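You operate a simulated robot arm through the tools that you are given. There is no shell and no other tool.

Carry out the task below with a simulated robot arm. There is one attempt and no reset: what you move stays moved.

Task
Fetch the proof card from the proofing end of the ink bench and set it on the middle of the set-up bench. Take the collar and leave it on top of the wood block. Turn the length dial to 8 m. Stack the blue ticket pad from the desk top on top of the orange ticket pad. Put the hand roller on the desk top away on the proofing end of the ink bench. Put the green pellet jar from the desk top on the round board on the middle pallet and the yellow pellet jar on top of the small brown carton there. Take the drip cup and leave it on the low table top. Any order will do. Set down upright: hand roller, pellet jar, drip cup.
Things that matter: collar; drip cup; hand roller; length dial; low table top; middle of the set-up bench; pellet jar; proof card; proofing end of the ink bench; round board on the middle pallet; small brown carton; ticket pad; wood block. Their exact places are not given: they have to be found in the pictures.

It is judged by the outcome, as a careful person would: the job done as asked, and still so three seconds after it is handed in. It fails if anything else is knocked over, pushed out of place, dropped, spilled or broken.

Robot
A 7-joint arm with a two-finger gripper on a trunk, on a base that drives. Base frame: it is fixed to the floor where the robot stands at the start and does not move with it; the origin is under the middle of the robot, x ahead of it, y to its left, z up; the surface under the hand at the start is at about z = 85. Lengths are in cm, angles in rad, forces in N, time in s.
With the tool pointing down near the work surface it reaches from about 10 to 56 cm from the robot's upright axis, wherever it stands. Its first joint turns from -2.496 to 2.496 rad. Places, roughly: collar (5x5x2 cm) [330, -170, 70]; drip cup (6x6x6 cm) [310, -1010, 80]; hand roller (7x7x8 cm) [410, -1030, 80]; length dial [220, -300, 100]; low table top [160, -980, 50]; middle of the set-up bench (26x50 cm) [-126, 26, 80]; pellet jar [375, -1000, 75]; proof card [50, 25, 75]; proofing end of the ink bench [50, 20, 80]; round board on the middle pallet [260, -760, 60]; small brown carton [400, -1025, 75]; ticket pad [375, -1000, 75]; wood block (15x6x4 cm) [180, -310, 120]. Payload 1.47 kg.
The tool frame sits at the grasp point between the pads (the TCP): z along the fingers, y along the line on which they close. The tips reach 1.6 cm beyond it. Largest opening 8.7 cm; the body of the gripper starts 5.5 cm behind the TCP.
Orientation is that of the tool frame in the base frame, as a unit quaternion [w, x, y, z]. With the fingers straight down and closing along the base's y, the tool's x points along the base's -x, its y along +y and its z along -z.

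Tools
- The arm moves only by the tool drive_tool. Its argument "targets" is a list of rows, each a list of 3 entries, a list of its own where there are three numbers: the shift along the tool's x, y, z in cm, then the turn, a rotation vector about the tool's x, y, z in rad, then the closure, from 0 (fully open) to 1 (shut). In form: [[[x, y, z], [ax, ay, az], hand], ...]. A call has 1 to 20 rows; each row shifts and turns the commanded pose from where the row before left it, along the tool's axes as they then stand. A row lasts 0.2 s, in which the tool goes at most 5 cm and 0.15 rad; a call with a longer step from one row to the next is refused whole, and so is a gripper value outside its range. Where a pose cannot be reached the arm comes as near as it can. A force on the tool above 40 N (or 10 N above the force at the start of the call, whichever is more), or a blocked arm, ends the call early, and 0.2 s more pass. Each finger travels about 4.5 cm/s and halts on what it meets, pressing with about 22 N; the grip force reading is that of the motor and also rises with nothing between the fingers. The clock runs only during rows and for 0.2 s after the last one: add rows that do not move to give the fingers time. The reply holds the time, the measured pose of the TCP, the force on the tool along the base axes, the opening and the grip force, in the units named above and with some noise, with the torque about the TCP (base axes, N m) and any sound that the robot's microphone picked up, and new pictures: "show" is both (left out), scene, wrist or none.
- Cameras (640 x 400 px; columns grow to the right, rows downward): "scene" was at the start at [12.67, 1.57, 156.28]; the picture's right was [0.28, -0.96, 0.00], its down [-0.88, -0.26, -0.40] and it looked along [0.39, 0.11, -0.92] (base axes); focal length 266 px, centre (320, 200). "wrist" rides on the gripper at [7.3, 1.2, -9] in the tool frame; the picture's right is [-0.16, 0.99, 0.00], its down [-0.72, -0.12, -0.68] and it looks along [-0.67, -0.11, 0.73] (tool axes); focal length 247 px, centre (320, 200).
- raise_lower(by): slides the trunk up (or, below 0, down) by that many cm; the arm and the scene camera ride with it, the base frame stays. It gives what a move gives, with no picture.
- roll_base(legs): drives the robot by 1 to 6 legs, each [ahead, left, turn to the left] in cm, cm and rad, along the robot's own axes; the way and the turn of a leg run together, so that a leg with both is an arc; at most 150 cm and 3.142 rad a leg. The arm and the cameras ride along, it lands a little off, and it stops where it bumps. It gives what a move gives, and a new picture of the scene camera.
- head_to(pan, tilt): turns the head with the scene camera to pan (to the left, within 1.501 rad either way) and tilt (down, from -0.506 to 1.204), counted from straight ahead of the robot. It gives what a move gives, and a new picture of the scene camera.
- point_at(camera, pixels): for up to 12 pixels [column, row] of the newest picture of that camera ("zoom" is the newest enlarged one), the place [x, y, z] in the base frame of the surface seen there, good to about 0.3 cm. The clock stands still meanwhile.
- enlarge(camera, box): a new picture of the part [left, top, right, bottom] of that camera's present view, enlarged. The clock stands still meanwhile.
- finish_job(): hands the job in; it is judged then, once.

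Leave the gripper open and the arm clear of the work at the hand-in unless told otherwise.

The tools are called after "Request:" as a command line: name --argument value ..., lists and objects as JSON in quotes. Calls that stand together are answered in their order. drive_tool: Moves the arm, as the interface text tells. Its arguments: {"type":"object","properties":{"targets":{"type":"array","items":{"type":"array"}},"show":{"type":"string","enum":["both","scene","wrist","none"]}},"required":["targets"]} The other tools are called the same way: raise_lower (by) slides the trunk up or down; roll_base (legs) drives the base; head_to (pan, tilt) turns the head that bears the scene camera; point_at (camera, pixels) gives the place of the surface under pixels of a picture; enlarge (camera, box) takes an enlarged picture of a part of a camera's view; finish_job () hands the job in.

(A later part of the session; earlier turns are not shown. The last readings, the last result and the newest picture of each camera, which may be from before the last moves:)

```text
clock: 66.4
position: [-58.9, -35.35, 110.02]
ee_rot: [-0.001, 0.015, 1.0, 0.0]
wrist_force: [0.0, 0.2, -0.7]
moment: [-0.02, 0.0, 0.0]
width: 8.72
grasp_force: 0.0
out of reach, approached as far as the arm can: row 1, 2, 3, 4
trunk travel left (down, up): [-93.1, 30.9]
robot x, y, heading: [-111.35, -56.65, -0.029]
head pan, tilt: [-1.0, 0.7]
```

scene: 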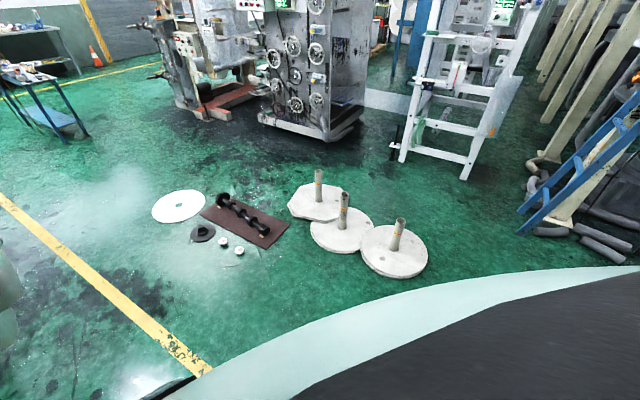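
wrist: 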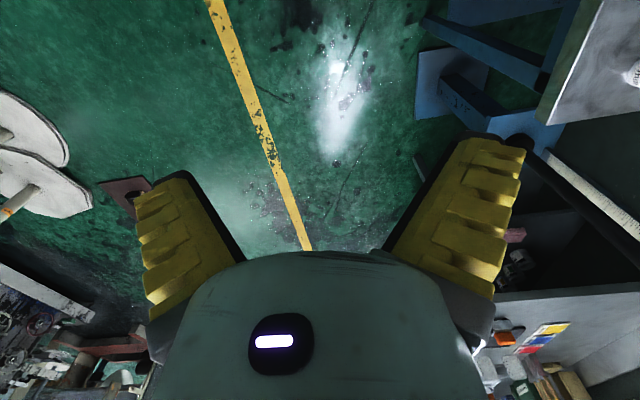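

The arm seems stuck at an edge of its workspace. I'll bring the commanded pose down first, then inward.

Request:
drive_tool --targets '[[[0, 0, 3], [0, 0, 0], 0], [[0, 0, 3], [0, 0, 0], 0], [[0, 0, 3], [0, 0, 0], 0], [[0, 0, 0], [0, 0, 0], 0]]' --show "none"

```text
clock: 67.4
position: [-58.95, -35.41, 101.09]
ee_rot: [-0.001, 0.016, 1.0, -0.001]
wrist_force: [0.0, -0.3, -0.8]
moment: [0.0, 0.04, -0.06]
width: 8.72
grasp_force: 0.0
trunk travel left (down, up): [-93.1, 30.9]
robot x, y, heading: [-111.42, -56.59, -0.025]
head pan, tilt: [-1.0, 0.7]
```

That works. Now moving inward.

Request:
drive_tool --targets '[[[4, -2, 0], [0, 0, 0], 0], [[4, -2, 0], [0, 0, 0], 0], [[4, -2, 0], [0, 0, 0], 0], [[4, -2, 0], [0, 0, 0], 0], [[0, 0, 0], [0, 0, 0], 0]]' --show "none"

```text
clock: 68.6
position: [-70.69, -40.15, 98.34]
ee_rot: [0.0, 0.016, 1.0, -0.001]
wrist_force: [-0.3, 0.2, 0.2]
moment: [0.01, -0.01, 0.04]
width: 8.68
grasp_force: 0.1
out of reach, approached as far as the arm can: row 3, 4
trunk travel left (down, up): [-93.1, 30.9]
robot x, y, heading: [-111.08, -56.52, -0.03]
head pan, tilt: [-1.0, 0.7]
```

Request:
drive_tool --targets '[[[1.2, 3, -2], [0, 0, 0], 0], [[1.2, 3, -2], [0, 0, 0], 0], [[1.5, 2, -3], [0, 0, 0], 0], [[1.5, 2, -3], [0, 0, 0], 0], [[1.5, 2, -3], [0, 0, 0], 0], [[0, 0, 0], [0, 0, 0], 0]]' --show "scene"

```text
clock: 70.0
position: [-75.67, -25.79, 107.56]
ee_rot: [-0.001, 0.016, 1.0, 0.0]
wrist_force: [0.3, -0.5, 0.3]
moment: [0.0, 0.0, -0.02]
width: 8.69
grasp_force: 0.1
out of reach, approached as far as the arm can: row 1, 2, 3, 4, 5
trunk travel left (down, up): [-93.1, 30.9]
robot x, y, heading: [-111.32, -56.27, -0.035]
head pan, tilt: [-1.0, 0.7]
```

scene: 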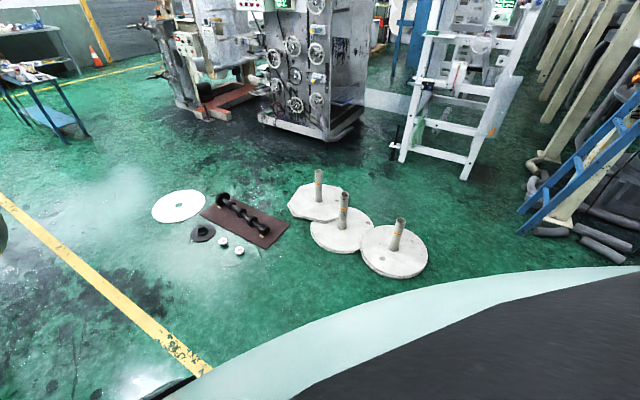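

The arm is tucked acceptably. Now driving 300 cm ahead along y≈−56 toward the blue trolley.

Request:
roll_base --legs '[[0, 0, 0.035], [150, 0, 0], [130, 0, 0]]'

```text
clock: 83.8
position: [197.58, -19.02, 107.53]
ee_rot: [0.0, -0.027, 1.0, -0.001]
wrist_force: [-0.7, 0.5, -0.2]
moment: [0.01, -0.05, -0.03]
width: 8.69
grasp_force: 0.0
trunk travel left (down, up): [-93.1, 30.9]
robot x, y, heading: [164.68, -52.56, 0.052]
head pan, tilt: [-1.0, 0.7]
```

scene: 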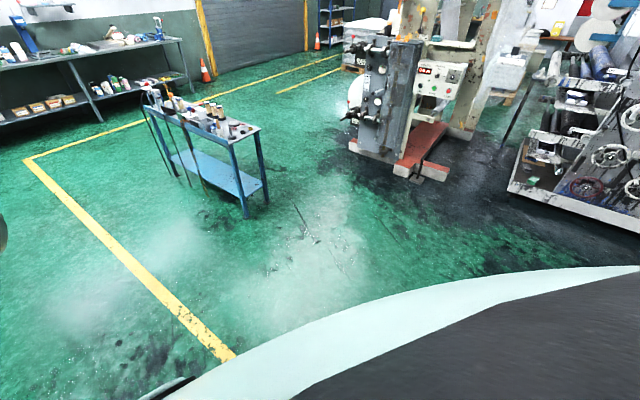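

Now the trolley is well in view, and so is the unwinder's display box. Enlarging both.

Request:
enlarge --camera "scene" --box '[130, 70, 290, 170]'

Request:
point_at --camera "zoom" --pixels '[[60, 60], [120, 100], [200, 120], [290, 150], [350, 180], [430, 230], [380, 270], [440, 260], [510, 225], [400, 190], [210, 160]]'

Request:
enlarge --camera "scene" --box '[340, 0, 500, 100]'

```text
4.00 times, centred on (210, 120) of scene
```

zoom: 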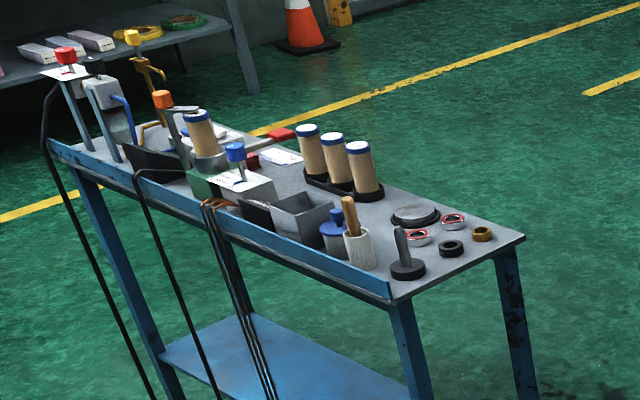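

```text
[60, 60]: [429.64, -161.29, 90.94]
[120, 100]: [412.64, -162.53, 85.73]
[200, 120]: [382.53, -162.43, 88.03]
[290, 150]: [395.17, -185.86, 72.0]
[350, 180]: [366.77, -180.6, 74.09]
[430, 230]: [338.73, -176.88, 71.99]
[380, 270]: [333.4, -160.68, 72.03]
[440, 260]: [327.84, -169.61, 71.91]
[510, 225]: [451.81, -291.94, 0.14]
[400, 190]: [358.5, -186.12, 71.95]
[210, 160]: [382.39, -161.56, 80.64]
```

```text
4.00 times, centred on (420, 50) of scene
```

zoom: 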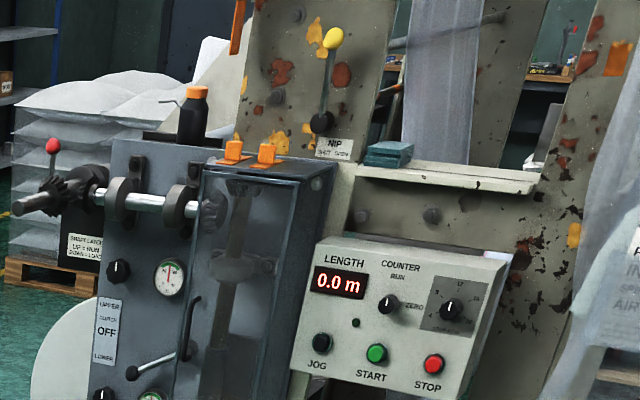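

The length dial is on the unwinder box, with several rings on the near end of the trolley. I'll drive up to the trolley's near end (x≈322) and look from close by.

Request:
roll_base --legs '[[0, 0, -0.05], [0, -118, 0], [105, 0, 0]]'

Request:
head_to --pan -0.6 --tilt 0.9

Request:
drive_tool --targets '[[[0, -5, 0], [0, 0, 0], 0], [[0, -5, 0], [0, 0, 0], 0], [[0, -5, 0], [0, 0, 0], 0], [[0, -5, 0], [0, 0, 0], 0], [[0, 0, 0], [0, 0, 0], 0]]'

```text
clock: 95.4
position: [305.31, -135.74, 107.54]
ee_rot: [-0.001, -0.031, 1.0, -0.001]
wrist_force: [0.6, 0.0, 0.0]
moment: [0.01, -0.02, 0.02]
width: 8.71
grasp_force: 0.1
trunk travel left (down, up): [-93.1, 30.9]
robot x, y, heading: [272.57, -169.53, 0.061]
head pan, tilt: [-1.0, 0.7]
```

scene: 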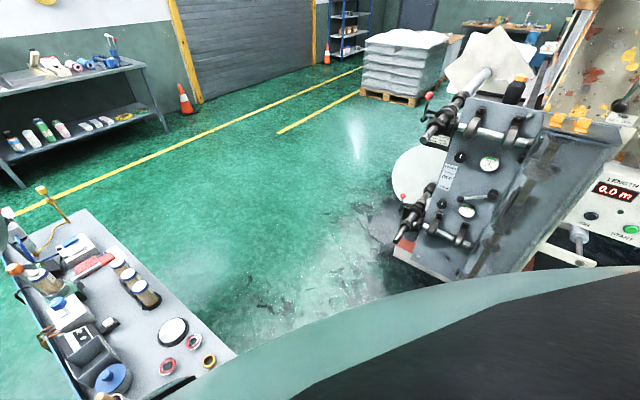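

```text
clock: 96.3
position: [305.37, -135.62, 107.49]
ee_rot: [-0.001, -0.03, 1.0, -0.001]
wrist_force: [-0.4, -0.4, 0.4]
moment: [0.03, 0.0, 0.02]
width: 8.7
grasp_force: 0.0
trunk travel left (down, up): [-93.1, 30.9]
robot x, y, heading: [272.55, -169.53, 0.063]
head pan, tilt: [-0.6, 0.901]
```

scene: 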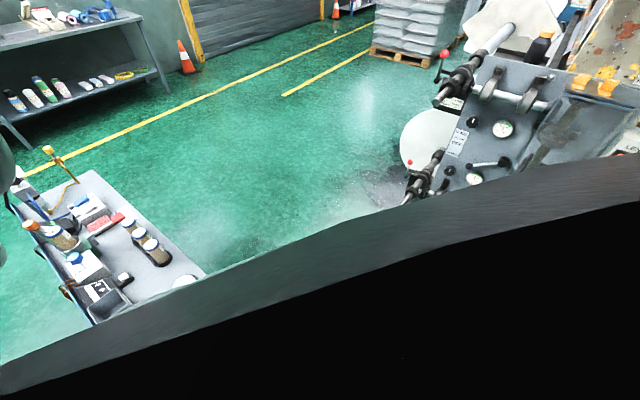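

```text
clock: 97.5
position: [309.77, -147.77, 98.6]
ee_rot: [-0.002, -0.031, 1.0, -0.001]
wrist_force: [1.0, 0.5, 0.3]
moment: [-0.02, -0.02, 0.0]
width: 8.69
grasp_force: 0.1
out of reach, approached as far as the arm can: row 1, 2, 3, 4
trunk travel left (down, up): [-93.1, 30.9]
robot x, y, heading: [272.77, -169.63, 0.06]
head pan, tilt: [-0.6, 0.901]
```

scene: 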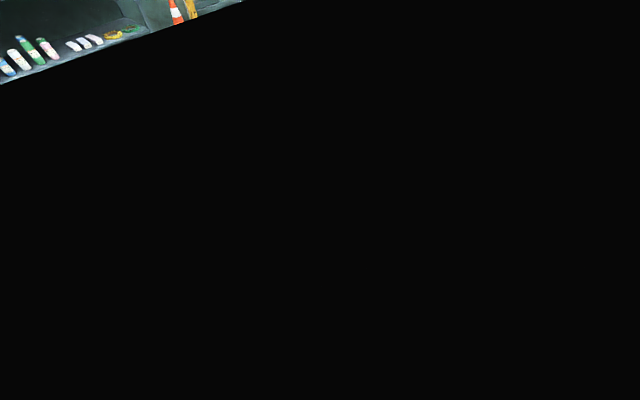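
wrist: 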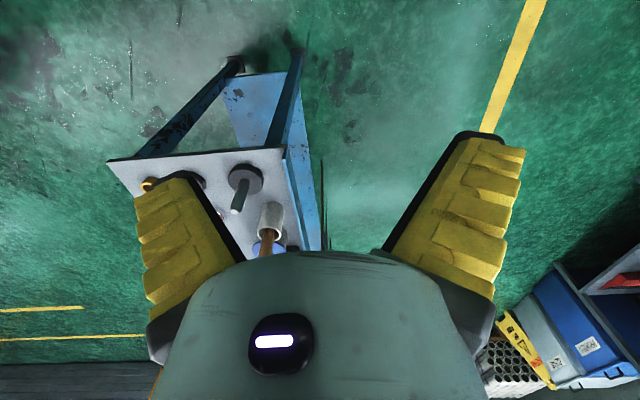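

The peg and cup at the trolley's corner are in the wrist view. I'll swing the hand over the trolley's near end and tilt the head back up.

Request:
drive_tool --targets '[[[-1.2, -3.6, 0.7], [0, 0, 0], 0], [[-1.2, -3.6, 0.7], [0, 0, 0], 0], [[-1.2, -3.6, 0.7], [0, 0, 0], 0], [[-1.2, -3.6, 0.7], [0, 0, 0], 0], [[-1.2, -3.6, 0.7], [0, 0, 0], 0], [[0, 0, 0], [0, 0, 0], 0]]' --show "wrist"

Request:
head_to --pan -1.0 --tilt 0.7

```text
clock: 98.9
position: [319.12, -161.82, 95.88]
ee_rot: [-0.002, -0.031, 1.0, -0.001]
wrist_force: [-0.2, 0.2, 0.1]
moment: [-0.02, 0.0, 0.0]
width: 8.7
grasp_force: 0.1
out of reach, approached as far as the arm can: row 1, 2
trunk travel left (down, up): [-93.1, 30.9]
robot x, y, heading: [272.72, -169.79, 0.058]
head pan, tilt: [-0.6, 0.901]
```

wrist: 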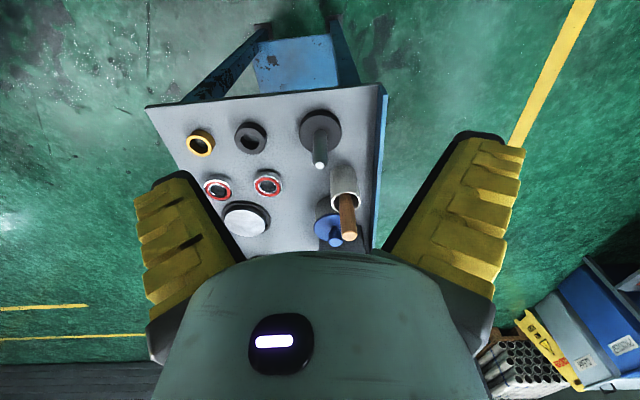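

```text
clock: 99.8
position: [319.1, -161.74, 96.0]
ee_rot: [-0.001, -0.03, 1.0, -0.002]
wrist_force: [0.3, 0.3, 1.0]
moment: [0.02, -0.02, 0.01]
width: 8.72
grasp_force: 0.1
trunk travel left (down, up): [-93.1, 30.9]
robot x, y, heading: [272.47, -169.64, 0.064]
head pan, tilt: [-1.0, 0.7]
```

scene: 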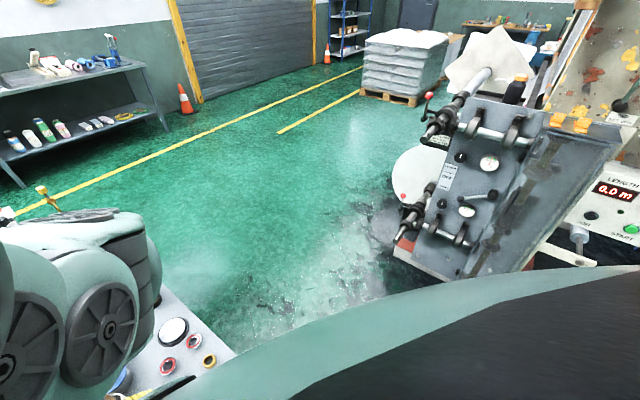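

Four rings and a round puck are visible. Enlarging to tell which is the collar (5×5×2 cm).

Request:
enlarge --camera "wrist" --box '[140, 90, 396, 250]'

Request:
point_at --camera "zoom" --pixels '[[148, 108], [148, 133], [148, 158], [122, 133], [276, 92], [276, 146], [246, 118], [308, 118], [322, 210], [320, 258], [292, 235], [352, 235]]'

```text
2.50 times, centred on (268, 170) of wrist
```

zoom: 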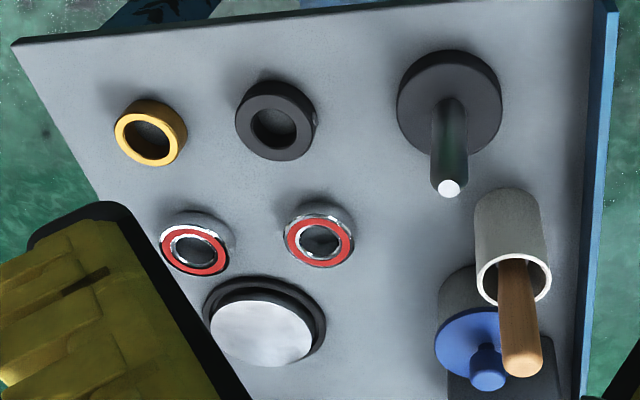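

```text
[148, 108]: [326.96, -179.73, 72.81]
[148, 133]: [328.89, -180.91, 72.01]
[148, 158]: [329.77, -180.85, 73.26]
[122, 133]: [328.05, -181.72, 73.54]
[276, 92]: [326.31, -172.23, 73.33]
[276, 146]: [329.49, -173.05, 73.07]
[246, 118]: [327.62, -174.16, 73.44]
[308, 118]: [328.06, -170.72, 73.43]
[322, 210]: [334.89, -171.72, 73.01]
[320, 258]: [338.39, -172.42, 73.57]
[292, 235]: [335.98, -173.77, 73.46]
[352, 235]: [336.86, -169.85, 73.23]
```

The black ring with the set screw is the shaft collar: centre ≈ (328.1, −172.5), top z≈73.5. I'll roll 8 cm ahead and then centre the hand over it.

Request:
roll_base --legs '[[8, 0, -0.06]]'

Request:
drive_tool --targets '[[[0, -4, 0], [0, 0, 0], 0.25], [[0, -4, 0], [0, 0, 0], 0.25], [[0, 0, 0], [0, 0, 0], 0.25]]' --show "wrist"

```text
clock: 100.8
position: [327.38, -164.29, 95.91]
ee_rot: [-0.002, -0.002, 1.0, 0.0]
wrist_force: [0.2, 0.2, 0.0]
moment: [0.01, 0.0, -0.04]
width: 8.7
grasp_force: 0.1
trunk travel left (down, up): [-93.1, 30.9]
robot x, y, heading: [280.64, -169.33, 0.008]
head pan, tilt: [-1.0, 0.7]
```

scene: 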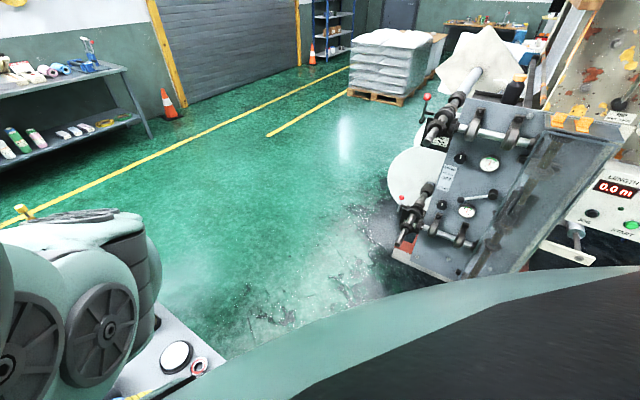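

```text
clock: 101.6
position: [327.25, -171.99, 96.05]
ee_rot: [-0.001, -0.002, 1.0, -0.001]
wrist_force: [-0.2, -0.2, 0.2]
moment: [0.02, 0.01, 0.01]
width: 6.93
grasp_force: 2.7
trunk travel left (down, up): [-93.1, 30.9]
robot x, y, heading: [280.31, -169.48, 0.004]
head pan, tilt: [-1.0, 0.7]
```

wrist: 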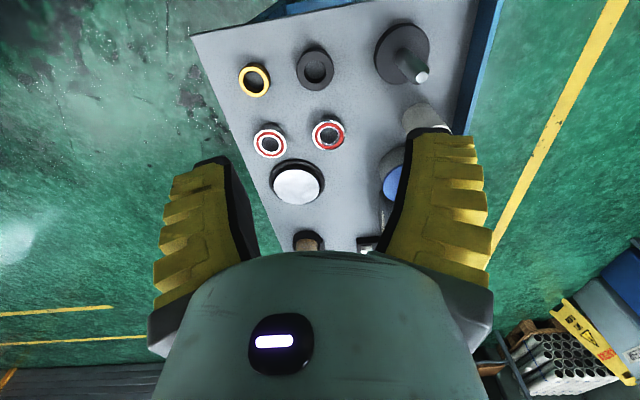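

Lowering the trunk by 17 cm over the collar.

Request:
raise_lower --by -12

Request:
drive_tool --targets '[[[0, 0, 0], [0, 0, 0], 0.25]]' --show "wrist"

Request:
enlarge --camera "wrist" --box '[200, 40, 456, 200]'

```text
clock: 103.1
position: [327.34, -171.98, 84.05]
ee_rot: [-0.002, -0.002, 1.0, -0.002]
wrist_force: [-0.7, 0.1, -0.2]
moment: [0.02, 0.0, 0.0]
width: 6.93
grasp_force: 3.3
trunk travel left (down, up): [-81.1, 42.9]
robot x, y, heading: [280.79, -169.32, -0.006]
head pan, tilt: [-1.0, 0.7]
```

```text
clock: 103.5
position: [327.51, -172.0, 84.11]
ee_rot: [0.0, -0.001, 1.0, -0.001]
wrist_force: [-0.4, 0.3, 0.0]
moment: [0.01, 0.0, 0.05]
width: 6.93
grasp_force: 3.6
trunk travel left (down, up): [-81.1, 42.9]
robot x, y, heading: [280.4, -169.55, 0.001]
head pan, tilt: [-1.0, 0.7]
```

wrist: 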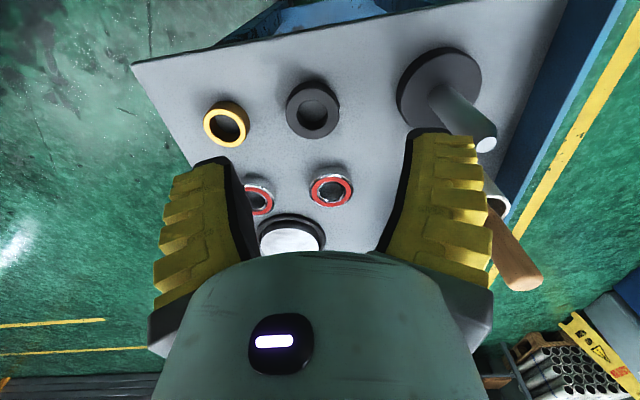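

```text
2.50 times, centred on (328, 120) of wrist
```

zoom: 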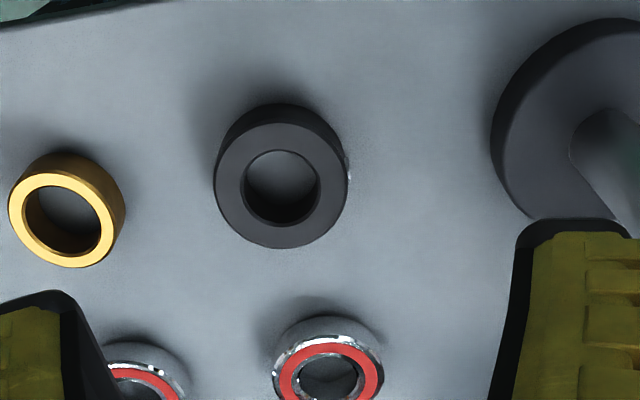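

Request:
point_at --camera "zoom" --pixels '[[280, 140], [282, 238], [225, 180], [340, 180], [282, 110], [510, 160], [600, 150], [110, 215], [400, 130]]'

```text
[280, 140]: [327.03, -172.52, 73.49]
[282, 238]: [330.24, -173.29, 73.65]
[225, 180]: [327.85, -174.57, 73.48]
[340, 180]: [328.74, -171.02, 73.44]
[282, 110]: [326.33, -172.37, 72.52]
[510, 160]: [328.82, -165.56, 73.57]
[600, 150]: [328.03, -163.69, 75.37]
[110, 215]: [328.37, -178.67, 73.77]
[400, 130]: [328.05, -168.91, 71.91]
```

Collar centre ≈ (328.5, −172.8), top 73.5. Coming down to TCP z 73.8.

Request:
drive_tool --targets '[[[-1.0, -0.8, 3], [0, 0, 0], 0.25], [[0, 0, 3], [0, 0, 0], 0.25], [[0, 0, 2.5], [0, 0, 0], 0.25], [[0, 0, 1.3], [0, 0, 0], 0.25], [[0, 0, 0.4], [0, 0, 0], 0.25], [[0, 0, 0], [0, 0, 0], 0.25]]' --show "wrist"

```text
clock: 104.9
position: [327.47, -172.75, 74.38]
ee_rot: [-0.009, -0.002, 1.0, 0.001]
wrist_force: [-0.3, 0.4, 0.4]
moment: [-0.03, -0.02, -0.01]
width: 6.93
grasp_force: 2.8
out of reach, approached as far as the arm can: row 4, 5
trunk travel left (down, up): [-81.1, 42.9]
robot x, y, heading: [280.56, -169.22, 0.008]
head pan, tilt: [-1.0, 0.7]
```

wrist: 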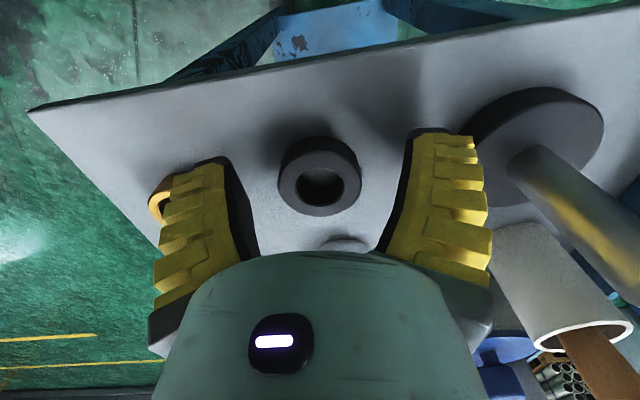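

Lowering the trunk 0.8 cm, then a centimetre ahead.

Request:
raise_lower --by -1.5

Request:
drive_tool --targets '[[[-1.0, 0, -0.6], [0, 0, 0], 0.25], [[0, 0, 0], [0, 0, 0], 0.25]]' --show "wrist"

```text
clock: 105.5
position: [327.59, -172.62, 73.24]
ee_rot: [-0.011, -0.001, 1.0, 0.0]
wrist_force: [-8.6, 0.8, 30.7]
moment: [-0.07, -0.17, -0.01]
width: 6.79
grasp_force: 17.8
trunk travel left (down, up): [-79.7, 44.3]
robot x, y, heading: [280.38, -169.57, 0.002]
head pan, tilt: [-1.0, 0.7]
stopped: the force on the tool passed its limit at 49 N (the readings are from after the stop); the commanded pose is now the measured one
```

```text
clock: 106.0
position: [328.48, -172.54, 73.54]
ee_rot: [-0.01, -0.002, 1.0, 0.0]
wrist_force: [-0.9, -0.2, 0.6]
moment: [-0.03, 0.01, -0.04]
width: 6.94
grasp_force: 3.1
trunk travel left (down, up): [-79.7, 44.3]
robot x, y, heading: [280.24, -169.34, 0.002]
head pan, tilt: [-1.0, 0.7]
```

wrist: 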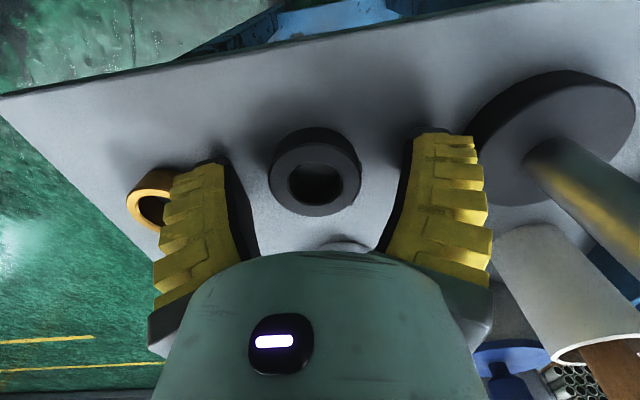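

The tips just touched the table and are now slightly above it. Closing on the collar.

Request:
drive_tool --targets '[[[0, 0, -0.15], [0, 0, 0], 1], [[0, 0, 0], [0, 0, 0], 1], [[0, 0, 0], [0, 0, 0], 1], [[0, 0, 0], [0, 0, 0], 1]]' --show "wrist"

```text
clock: 107.0
position: [328.53, -172.59, 73.88]
ee_rot: [-0.011, -0.001, 1.0, 0.0]
wrist_force: [-1.1, -0.7, 5.9]
moment: [-0.07, 0.06, 0.01]
width: 3.91
grasp_force: 22.1
trunk travel left (down, up): [-79.7, 44.3]
robot x, y, heading: [280.33, -169.41, 0.004]
head pan, tilt: [-1.0, 0.7]
```

wrist: 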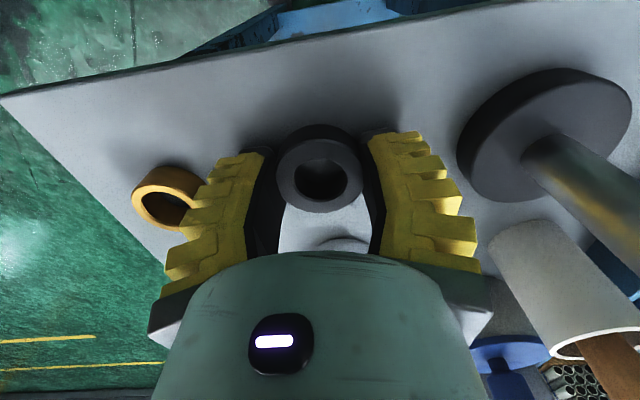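

Gripped at 3.9 cm. Lifting with the arm and then the trunk.

Request:
drive_tool --targets '[[[0, 0, -2], [0, 0, 0], 1], [[0, 0, -3], [0, 0, 0], 1], [[0, 0, -3], [0, 0, 0], 1], [[0, 0, 0], [0, 0, 0], 1]]' --show "wrist"

Request:
raise_lower --by 20

```text
clock: 108.0
position: [328.77, -172.63, 79.64]
ee_rot: [-0.01, -0.001, 1.0, 0.0]
wrist_force: [0.0, 0.4, -1.5]
moment: [-0.01, -0.02, 0.0]
width: 3.76
grasp_force: 22.0
out of reach, approached as far as the arm can: row 3
trunk travel left (down, up): [-79.7, 44.3]
robot x, y, heading: [280.7, -169.48, 0.002]
head pan, tilt: [-1.0, 0.7]
```

wrist: 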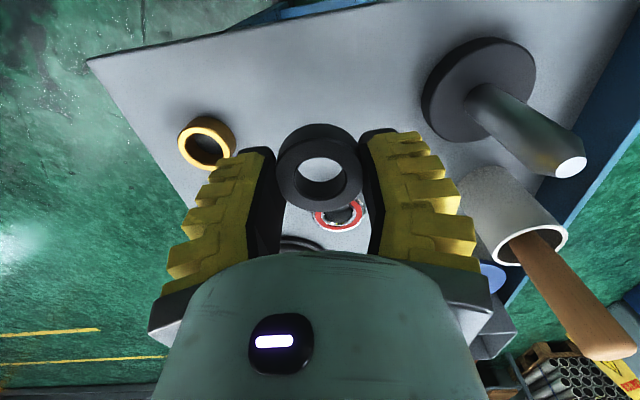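

```text
clock: 110.2
position: [328.7, -172.61, 99.55]
ee_rot: [-0.011, -0.001, 1.0, 0.0]
wrist_force: [-0.5, -0.3, -1.4]
moment: [0.01, 0.02, 0.0]
width: 3.71
grasp_force: 22.3
trunk travel left (down, up): [-99.7, 24.3]
robot x, y, heading: [280.49, -169.47, 0.008]
head pan, tilt: [-1.0, 0.7]
```

Now I'll back away from the trolley and turn to look at the machines for the wood block and the dial.

Request:
roll_base --legs '[[-75, 0, 0], [0, 0, -0.8]]'

Request:
head_to --pan -0.9 --tilt 0.3

```text
clock: 116.3
position: [237.74, -206.11, 99.63]
ee_rot: [-0.01, 0.384, 0.923, 0.005]
wrist_force: [0.4, -0.6, -0.9]
moment: [-0.02, -0.03, 0.0]
width: 3.66
grasp_force: 21.9
trunk travel left (down, up): [-99.7, 24.3]
robot x, y, heading: [206.13, -169.68, -0.788]
head pan, tilt: [-1.0, 0.7]
```

scene: 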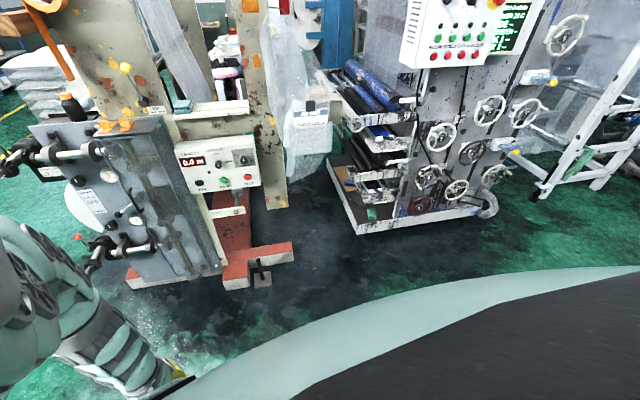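

```text
clock: 117.2
position: [237.78, -205.94, 99.7]
ee_rot: [-0.01, 0.384, 0.923, 0.004]
wrist_force: [-1.0, -0.5, -1.1]
moment: [0.02, 0.0, 0.03]
width: 3.67
grasp_force: 22.4
trunk travel left (down, up): [-99.7, 24.3]
robot x, y, heading: [206.35, -169.15, -0.788]
head pan, tilt: [-0.901, 0.3]
```

scene: 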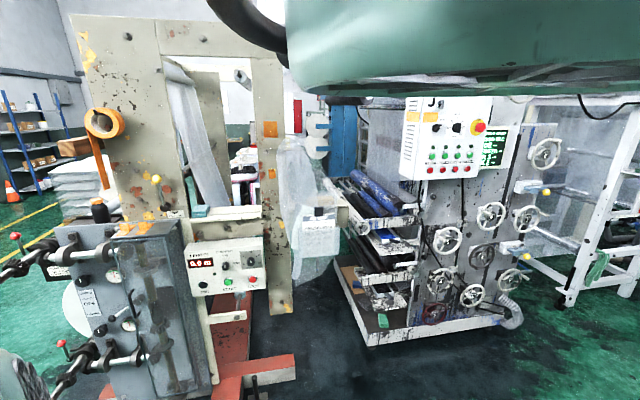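

Request:
enlarge --camera "scene" --box '[170, 160, 362, 280]'

Request:
point_at --camera "zoom" --pixels '[[100, 165], [200, 165], [285, 170], [100, 345], [180, 350], [240, 325], [500, 180], [510, 230], [380, 300], [100, 100]]'

Request:
enlarge --camera "scene" --box '[330, 80, 570, 230]'

```text
3.33 times, centred on (266, 220) of scene
```

zoom: 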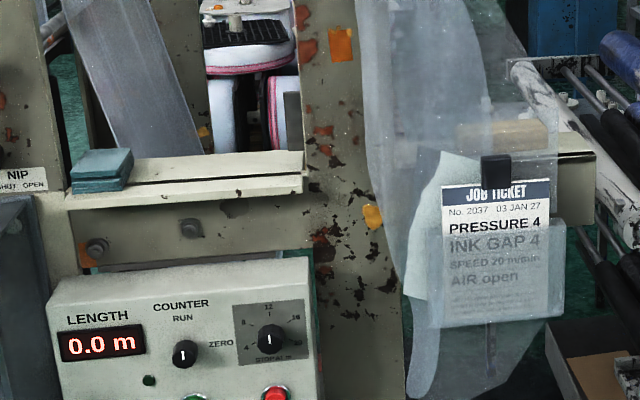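

```text
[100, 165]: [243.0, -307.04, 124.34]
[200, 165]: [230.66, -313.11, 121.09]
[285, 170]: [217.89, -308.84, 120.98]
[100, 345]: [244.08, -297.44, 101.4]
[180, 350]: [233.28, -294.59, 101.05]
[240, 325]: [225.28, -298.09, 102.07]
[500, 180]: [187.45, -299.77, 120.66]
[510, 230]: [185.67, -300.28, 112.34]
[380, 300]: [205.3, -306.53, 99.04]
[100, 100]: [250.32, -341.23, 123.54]
```

```text
2.67 times, centred on (450, 155) of scene
```

zoom: 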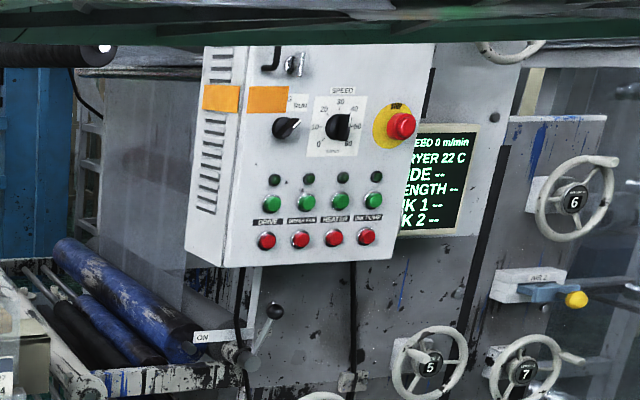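

A brownish block shows near zoom (505,135), on a beige bracket above the job ticket. Looking closer at it and at the dial.

Request:
enlarge --camera "scene" --box '[280, 180, 376, 240]'

Request:
point_at --camera "zoom" --pixels '[[270, 110], [240, 100], [320, 100], [350, 110], [350, 150], [400, 150], [380, 140], [410, 200], [290, 150], [240, 60]]'

Request:
enlarge --camera "scene" --box '[180, 235, 276, 295]'

```text
6.67 times, centred on (328, 210) of scene
```

zoom: 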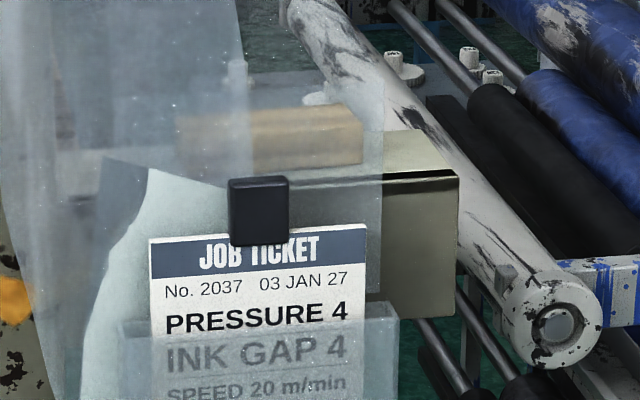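

```text
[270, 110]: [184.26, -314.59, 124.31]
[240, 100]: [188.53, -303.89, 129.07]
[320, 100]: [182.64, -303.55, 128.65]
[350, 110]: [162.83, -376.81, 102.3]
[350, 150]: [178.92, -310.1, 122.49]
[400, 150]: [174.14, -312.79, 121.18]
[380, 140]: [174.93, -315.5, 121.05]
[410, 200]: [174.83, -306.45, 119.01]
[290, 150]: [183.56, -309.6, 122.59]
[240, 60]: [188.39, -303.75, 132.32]
```

```text
6.67 times, centred on (228, 265) of scene
```

zoom: 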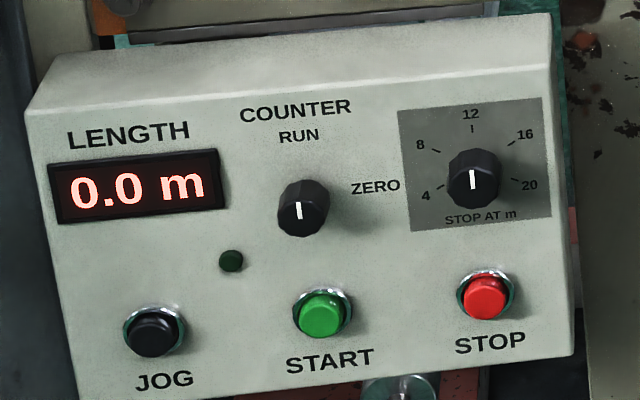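

The dial ("STOP AT m") points at 12, and 8 is the upper-left tick. The wood block lies on a beige bracket at z≈121, with its top near 125, behind hanging film. I'll measure the film and the machines' footprints before choosing an approach.

Request:
point_at --camera "scene" --pixels '[[370, 345], [335, 275], [510, 325], [300, 160], [290, 290], [305, 270], [330, 250], [345, 215], [255, 385], [290, 365], [395, 220], [420, 250]]'

Request:
head_to --pan -1.2 --tilt 0.7

```text
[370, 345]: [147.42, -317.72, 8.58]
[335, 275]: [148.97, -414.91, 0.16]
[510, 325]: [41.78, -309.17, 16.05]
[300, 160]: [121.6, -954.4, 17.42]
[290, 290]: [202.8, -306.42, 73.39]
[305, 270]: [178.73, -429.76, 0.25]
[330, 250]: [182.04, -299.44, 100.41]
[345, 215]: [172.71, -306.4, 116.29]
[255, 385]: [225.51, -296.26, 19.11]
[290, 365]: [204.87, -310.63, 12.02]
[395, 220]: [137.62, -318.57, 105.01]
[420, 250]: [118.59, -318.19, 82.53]
```

```text
clock: 118.0
position: [237.87, -205.92, 99.76]
ee_rot: [-0.01, 0.383, 0.924, 0.004]
wrist_force: [0.1, 0.9, -2.1]
moment: [-0.01, 0.0, 0.0]
width: 3.66
grasp_force: 22.4
trunk travel left (down, up): [-99.7, 24.3]
robot x, y, heading: [205.96, -169.15, -0.782]
head pan, tilt: [-1.201, 0.7]
```

scene: 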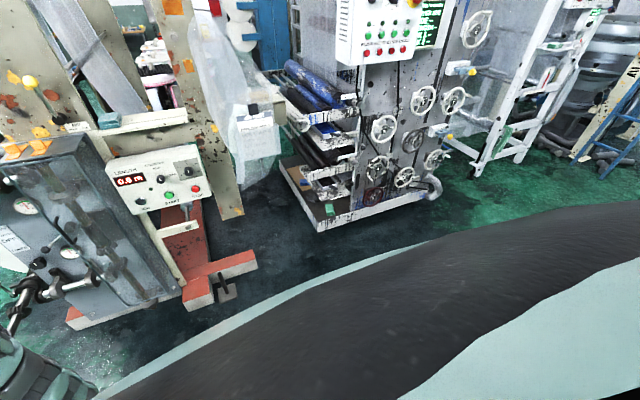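

Request:
point_at --camera "scene" --pixels '[[255, 258], [212, 300], [226, 292], [238, 298], [185, 308], [70, 320], [250, 140], [255, 165], [235, 215], [280, 100], [200, 165], [185, 225]]'

Request:
enlarge --camera "scene" --box '[180, 60, 340, 160]'

```text
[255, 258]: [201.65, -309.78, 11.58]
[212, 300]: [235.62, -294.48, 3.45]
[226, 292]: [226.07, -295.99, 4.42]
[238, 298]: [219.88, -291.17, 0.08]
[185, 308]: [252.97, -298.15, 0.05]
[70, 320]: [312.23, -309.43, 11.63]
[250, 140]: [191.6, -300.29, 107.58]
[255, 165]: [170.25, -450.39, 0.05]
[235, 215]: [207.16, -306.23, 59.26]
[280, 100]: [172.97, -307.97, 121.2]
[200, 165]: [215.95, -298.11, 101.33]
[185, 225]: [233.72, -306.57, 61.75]
```

```text
4.00 times, centred on (260, 110) of scene
```

zoom: 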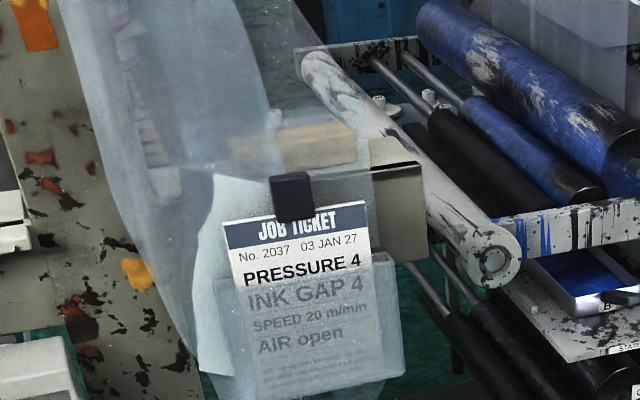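

Film hangs in front of the block at y≈−304. I need a view from the open side, so I'll drive to about (150, −235) with the trunk raised and look across.

Request:
roll_base --legs '[[6.8, -86, 0], [0, 0, 0.5]]'

Request:
raise_lower --by 22

Request:
head_to --pan -0.85 --tilt 0.6

```text
clock: 124.0
position: [197.48, -250.65, 99.64]
ee_rot: [-0.012, 0.137, 0.991, 0.001]
wrist_force: [0.3, -0.3, -1.4]
moment: [0.0, -0.02, 0.02]
width: 3.6
grasp_force: 21.7
trunk travel left (down, up): [-99.7, 24.3]
robot x, y, heading: [151.92, -234.57, -0.273]
head pan, tilt: [-1.201, 0.7]
```

scene: 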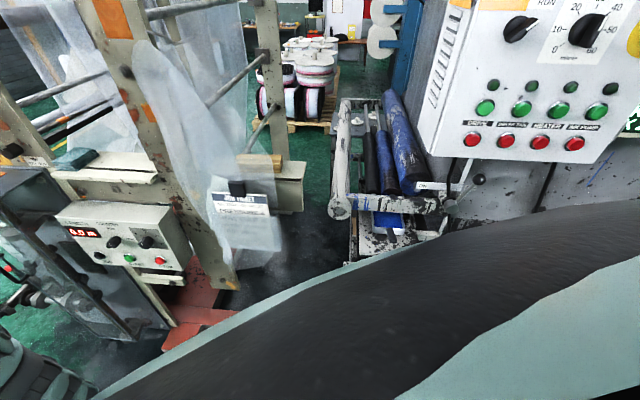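

```text
clock: 126.3
position: [197.42, -250.77, 121.57]
ee_rot: [-0.011, 0.136, 0.991, 0.001]
wrist_force: [0.0, 1.1, -1.2]
moment: [0.01, -0.01, -0.03]
width: 3.62
grasp_force: 22.4
trunk travel left (down, up): [-121.7, 2.3]
robot x, y, heading: [152.06, -234.6, -0.273]
head pan, tilt: [-1.201, 0.7]
```

```text
clock: 127.1
position: [197.45, -250.66, 121.71]
ee_rot: [-0.011, 0.136, 0.991, 0.001]
wrist_force: [0.2, 0.6, -0.7]
moment: [-0.01, 0.01, 0.02]
width: 3.63
grasp_force: 22.2
trunk travel left (down, up): [-121.7, 2.3]
robot x, y, heading: [152.13, -234.5, -0.274]
head pan, tilt: [-0.85, 0.6]
```

scene: 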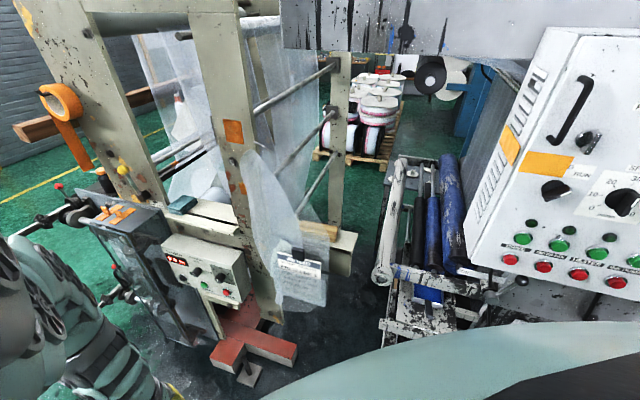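

Now the block can be seen from above, beyond the film's edge. Enlarging.

Request:
enlarge --camera "scene" --box '[230, 140, 390, 240]'

Request:
point_at --camera "zoom" --pixels '[[290, 335], [425, 340], [400, 375], [300, 355], [440, 395], [480, 380], [100, 100], [230, 200], [280, 280], [120, 300], [430, 370]]'

```text
4.00 times, centred on (310, 190) of scene
```

zoom: 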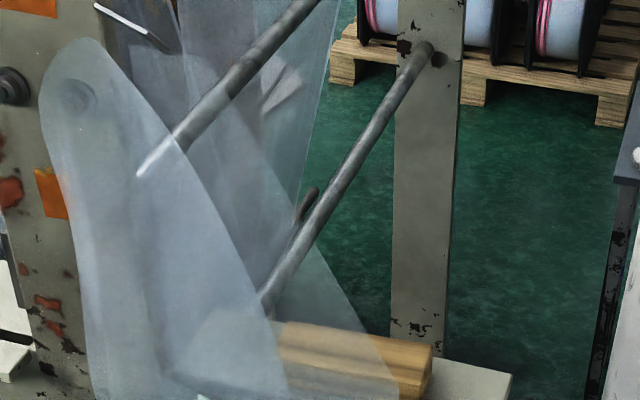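

```text
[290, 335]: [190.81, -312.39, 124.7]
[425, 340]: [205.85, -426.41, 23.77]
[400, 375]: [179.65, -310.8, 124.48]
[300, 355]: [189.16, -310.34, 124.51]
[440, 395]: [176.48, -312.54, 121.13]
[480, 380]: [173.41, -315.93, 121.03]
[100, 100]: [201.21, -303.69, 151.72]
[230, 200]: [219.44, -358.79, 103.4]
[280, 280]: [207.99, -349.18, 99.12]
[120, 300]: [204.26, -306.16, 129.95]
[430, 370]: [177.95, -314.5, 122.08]
```

The block top is at z≈124.6, x from 178 to 192, y≈−312, and its right end is clear of film. I need the clearance to the slitter's box and rollers before moving in.

Request:
point_at --camera "scene" --pixels '[[468, 255], [540, 35], [515, 60], [600, 290], [385, 275], [380, 335], [490, 265], [445, 285], [345, 270], [240, 370], [297, 350]]'

```text
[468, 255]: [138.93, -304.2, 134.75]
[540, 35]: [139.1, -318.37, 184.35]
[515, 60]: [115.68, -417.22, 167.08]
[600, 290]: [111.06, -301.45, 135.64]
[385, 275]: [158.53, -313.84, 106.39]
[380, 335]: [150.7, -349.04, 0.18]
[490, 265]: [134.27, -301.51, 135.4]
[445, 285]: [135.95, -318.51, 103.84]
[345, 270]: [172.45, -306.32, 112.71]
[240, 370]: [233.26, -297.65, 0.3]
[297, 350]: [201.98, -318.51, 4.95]
```

Plan: raise the hand to z≈130, turn to face the gap between the machines, drive in so the TCP is right of the block (x≈165), then slide +x over the block's right end. First, raise and turn.

Request:
drive_tool --targets '[[[0, 0, -3], [0, 0, 0], 1], [[0, 0, -3], [0, 0, 0], 1], [[0, 0, 0], [0, 0, 0], 1]]' --show "none"

Request:
raise_lower --by 2.2

Request:
roll_base --legs '[[0, 0, -1.13]]'

Request:
drive_tool --targets '[[[0, 0, 0], [0, 0, 0], 1]]' --show "wrist"

```text
clock: 127.9
position: [197.45, -250.66, 121.63]
ee_rot: [-0.011, 0.136, 0.991, 0.002]
wrist_force: [0.7, 0.8, -1.9]
moment: [0.01, -0.03, -0.04]
width: 3.6
grasp_force: 21.8
out of reach, approached as far as the arm can: row 1, 2
trunk travel left (down, up): [-121.7, 2.3]
robot x, y, heading: [151.84, -234.2, -0.275]
head pan, tilt: [-0.85, 0.6]
```

```text
clock: 128.6
position: [197.44, -250.7, 123.88]
ee_rot: [-0.011, 0.137, 0.991, 0.002]
wrist_force: [0.0, -0.2, -1.1]
moment: [0.02, 0.0, 0.01]
width: 3.64
grasp_force: 21.2
trunk travel left (down, up): [-123.9, 0.1]
robot x, y, heading: [151.68, -234.33, -0.271]
head pan, tilt: [-0.85, 0.6]
```

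```text
clock: 131.8
position: [157.42, -282.43, 123.84]
ee_rot: [-0.008, 0.638, 0.77, 0.007]
wrist_force: [-0.1, -0.2, -1.5]
moment: [0.0, -0.01, 0.01]
width: 3.59
grasp_force: 22.1
trunk travel left (down, up): [-123.9, 0.1]
robot x, y, heading: [152.19, -234.38, -1.381]
head pan, tilt: [-0.85, 0.6]
```

scene: 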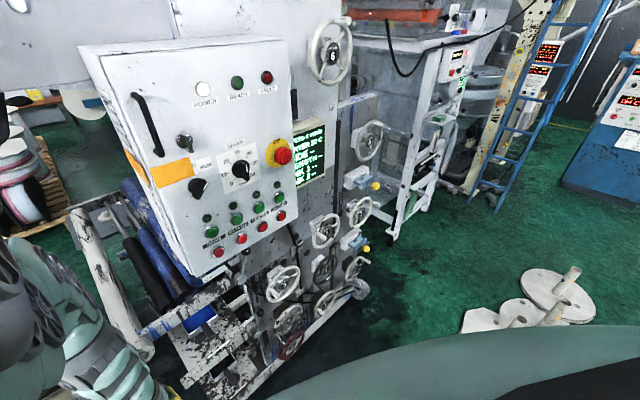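

```text
clock: 132.2
position: [157.46, -282.39, 123.75]
ee_rot: [-0.008, 0.638, 0.77, 0.006]
wrist_force: [-0.6, 0.1, -1.4]
moment: [0.01, 0.0, 0.02]
width: 3.6
grasp_force: 22.1
trunk travel left (down, up): [-123.9, 0.1]
robot x, y, heading: [152.12, -234.38, -1.379]
head pan, tilt: [-0.85, 0.6]
```

wrist: 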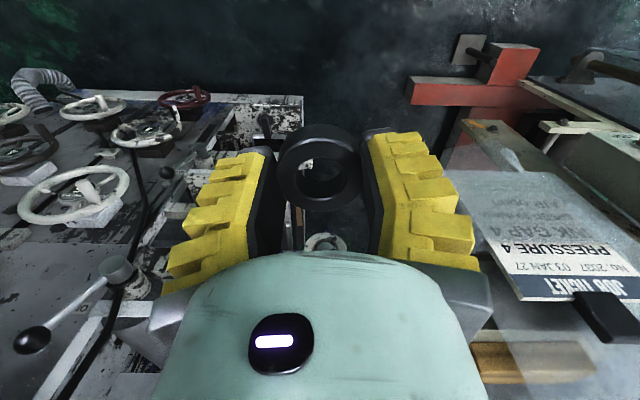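

The ticket and the block's end (bottom right) show in the wrist view. The arm must extend to go higher, so: 4 cm outward, then up 5.

Request:
drive_tool --targets '[[[-4, 0, 0], [0, 0, 0], 1], [[-1, 0, -2.5], [0, 0, 0], 1], [[0, 0, -2.5], [0, 0, 0], 1], [[0, 0, 0], [0, 0, 0], 1]]' --show "wrist"

```text
clock: 133.2
position: [158.68, -287.55, 128.71]
ee_rot: [-0.008, 0.637, 0.771, 0.007]
wrist_force: [-0.7, -0.1, -1.2]
moment: [0.03, -0.01, -0.01]
width: 3.58
grasp_force: 21.7
trunk travel left (down, up): [-123.9, 0.1]
robot x, y, heading: [151.72, -234.37, -1.384]
head pan, tilt: [-0.85, 0.6]
```

wrist: 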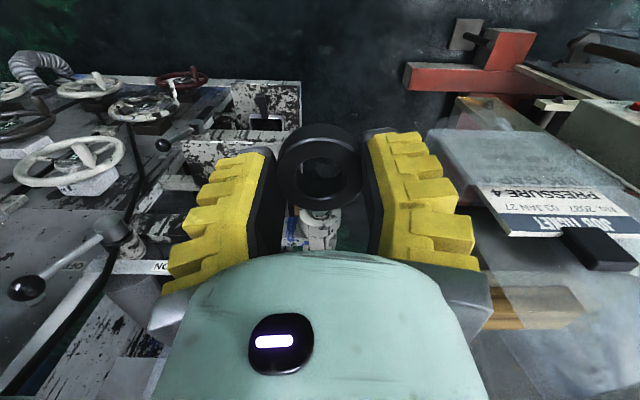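

The TCP is at (158.7, −287.5, 128.7). I'll rotate the tool about 1 rad so the camera side faces −x, away from the film, then go a bit higher.

Request:
drive_tool --targets '[[[0, 0, 0], [0, 0, -0.14], 1], [[0, 0, 0], [0, 0, -0.14], 1], [[0, 0, 0], [0, 0, -0.14], 1], [[0, 0, 0], [0, 0, -0.14], 1], [[0, 0, 0], [0, 0, -0.14], 1], [[0, 0, 0], [0, 0, -0.14], 1], [[0, 0, 0], [0, 0, -0.14], 1], [[0, 0, -1.3], [0, 0, 0], 1], [[0, 0, 0], [0, 0, 0], 1]]' --show "wrist"

```text
clock: 135.2
position: [158.49, -287.42, 130.05]
ee_rot: [-0.004, 0.2, 0.98, 0.01]
wrist_force: [0.5, -0.2, -1.2]
moment: [-0.02, -0.01, 0.01]
width: 3.6
grasp_force: 21.7
trunk travel left (down, up): [-123.9, 0.1]
robot x, y, heading: [152.07, -234.45, -1.383]
head pan, tilt: [-0.85, 0.6]
```

wrist: 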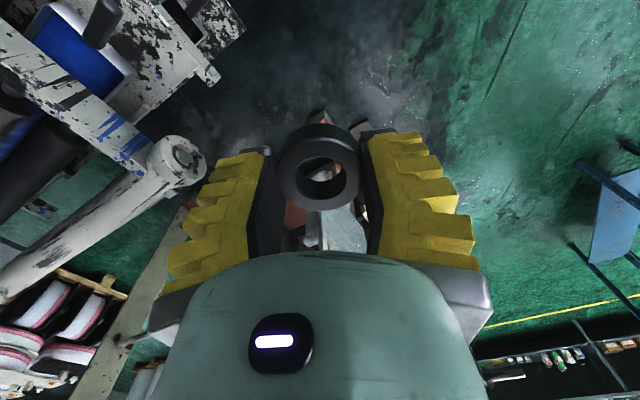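

Now rolling the base ahead about 24 cm and 2 cm left, so the TCP arrives right of the block at about (165, −311).

Request:
roll_base --legs '[[24.3, 2.0, 0]]'

Request:
drive_tool --targets '[[[0, 0, 0], [0, 0, 0], 1]]' --show "wrist"

```text
clock: 137.0
position: [165.3, -310.56, 130.06]
ee_rot: [-0.004, 0.198, 0.98, 0.01]
wrist_force: [-0.8, 0.5, -1.9]
moment: [-0.02, 0.03, 0.01]
width: 3.59
grasp_force: 22.0
trunk travel left (down, up): [-123.9, 0.1]
robot x, y, heading: [158.25, -257.49, -1.375]
head pan, tilt: [-0.85, 0.6]
```

scene: 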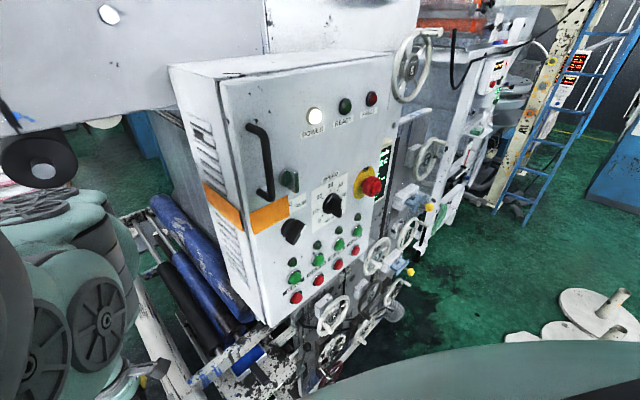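

```text
clock: 137.4
position: [165.3, -310.5, 130.08]
ee_rot: [-0.004, 0.197, 0.98, 0.01]
wrist_force: [-0.1, -0.7, -1.6]
moment: [-0.01, 0.0, -0.03]
width: 3.6
grasp_force: 21.9
trunk travel left (down, up): [-123.9, 0.1]
robot x, y, heading: [158.49, -257.71, -1.377]
head pan, tilt: [-0.85, 0.6]
```

wrist: 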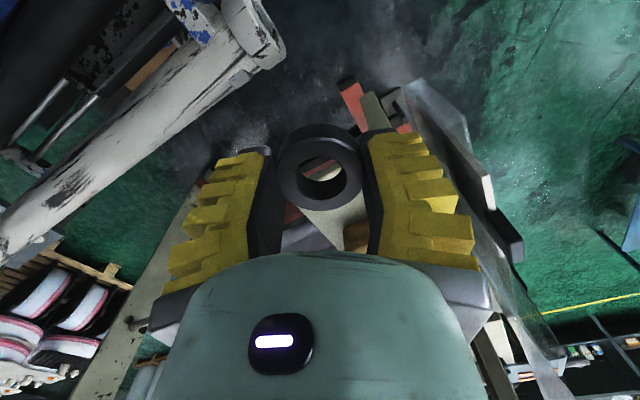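

The bracket and brown block end show just ahead between the fingers; the film and ticket are to the right. Measuring.

Request:
enlarge --camera "wrist" --box '[240, 60, 560, 260]'

Request:
point_at --camera "wrist" --pixels '[[325, 220], [355, 235], [345, 225], [300, 235], [430, 100], [480, 170], [505, 230], [520, 300], [540, 350], [480, 250], [350, 245]]'

```text
2.00 times, centred on (400, 160) of wrist
```

zoom: 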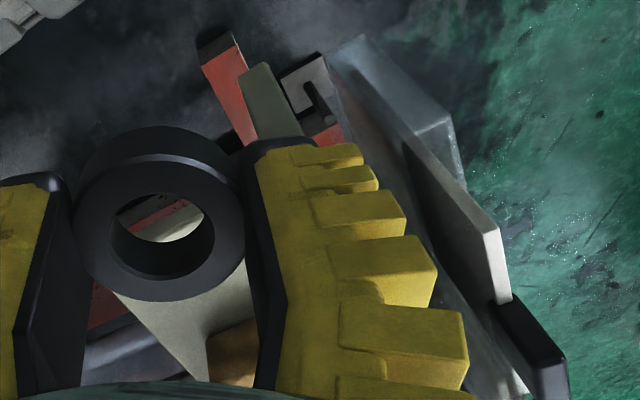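

```text
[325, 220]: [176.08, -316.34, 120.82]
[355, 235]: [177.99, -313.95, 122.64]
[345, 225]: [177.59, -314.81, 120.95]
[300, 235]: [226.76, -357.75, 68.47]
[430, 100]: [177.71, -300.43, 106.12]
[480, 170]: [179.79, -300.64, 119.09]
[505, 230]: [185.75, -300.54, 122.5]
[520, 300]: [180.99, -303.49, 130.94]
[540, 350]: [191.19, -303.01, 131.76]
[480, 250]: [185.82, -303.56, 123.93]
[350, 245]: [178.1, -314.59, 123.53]
```

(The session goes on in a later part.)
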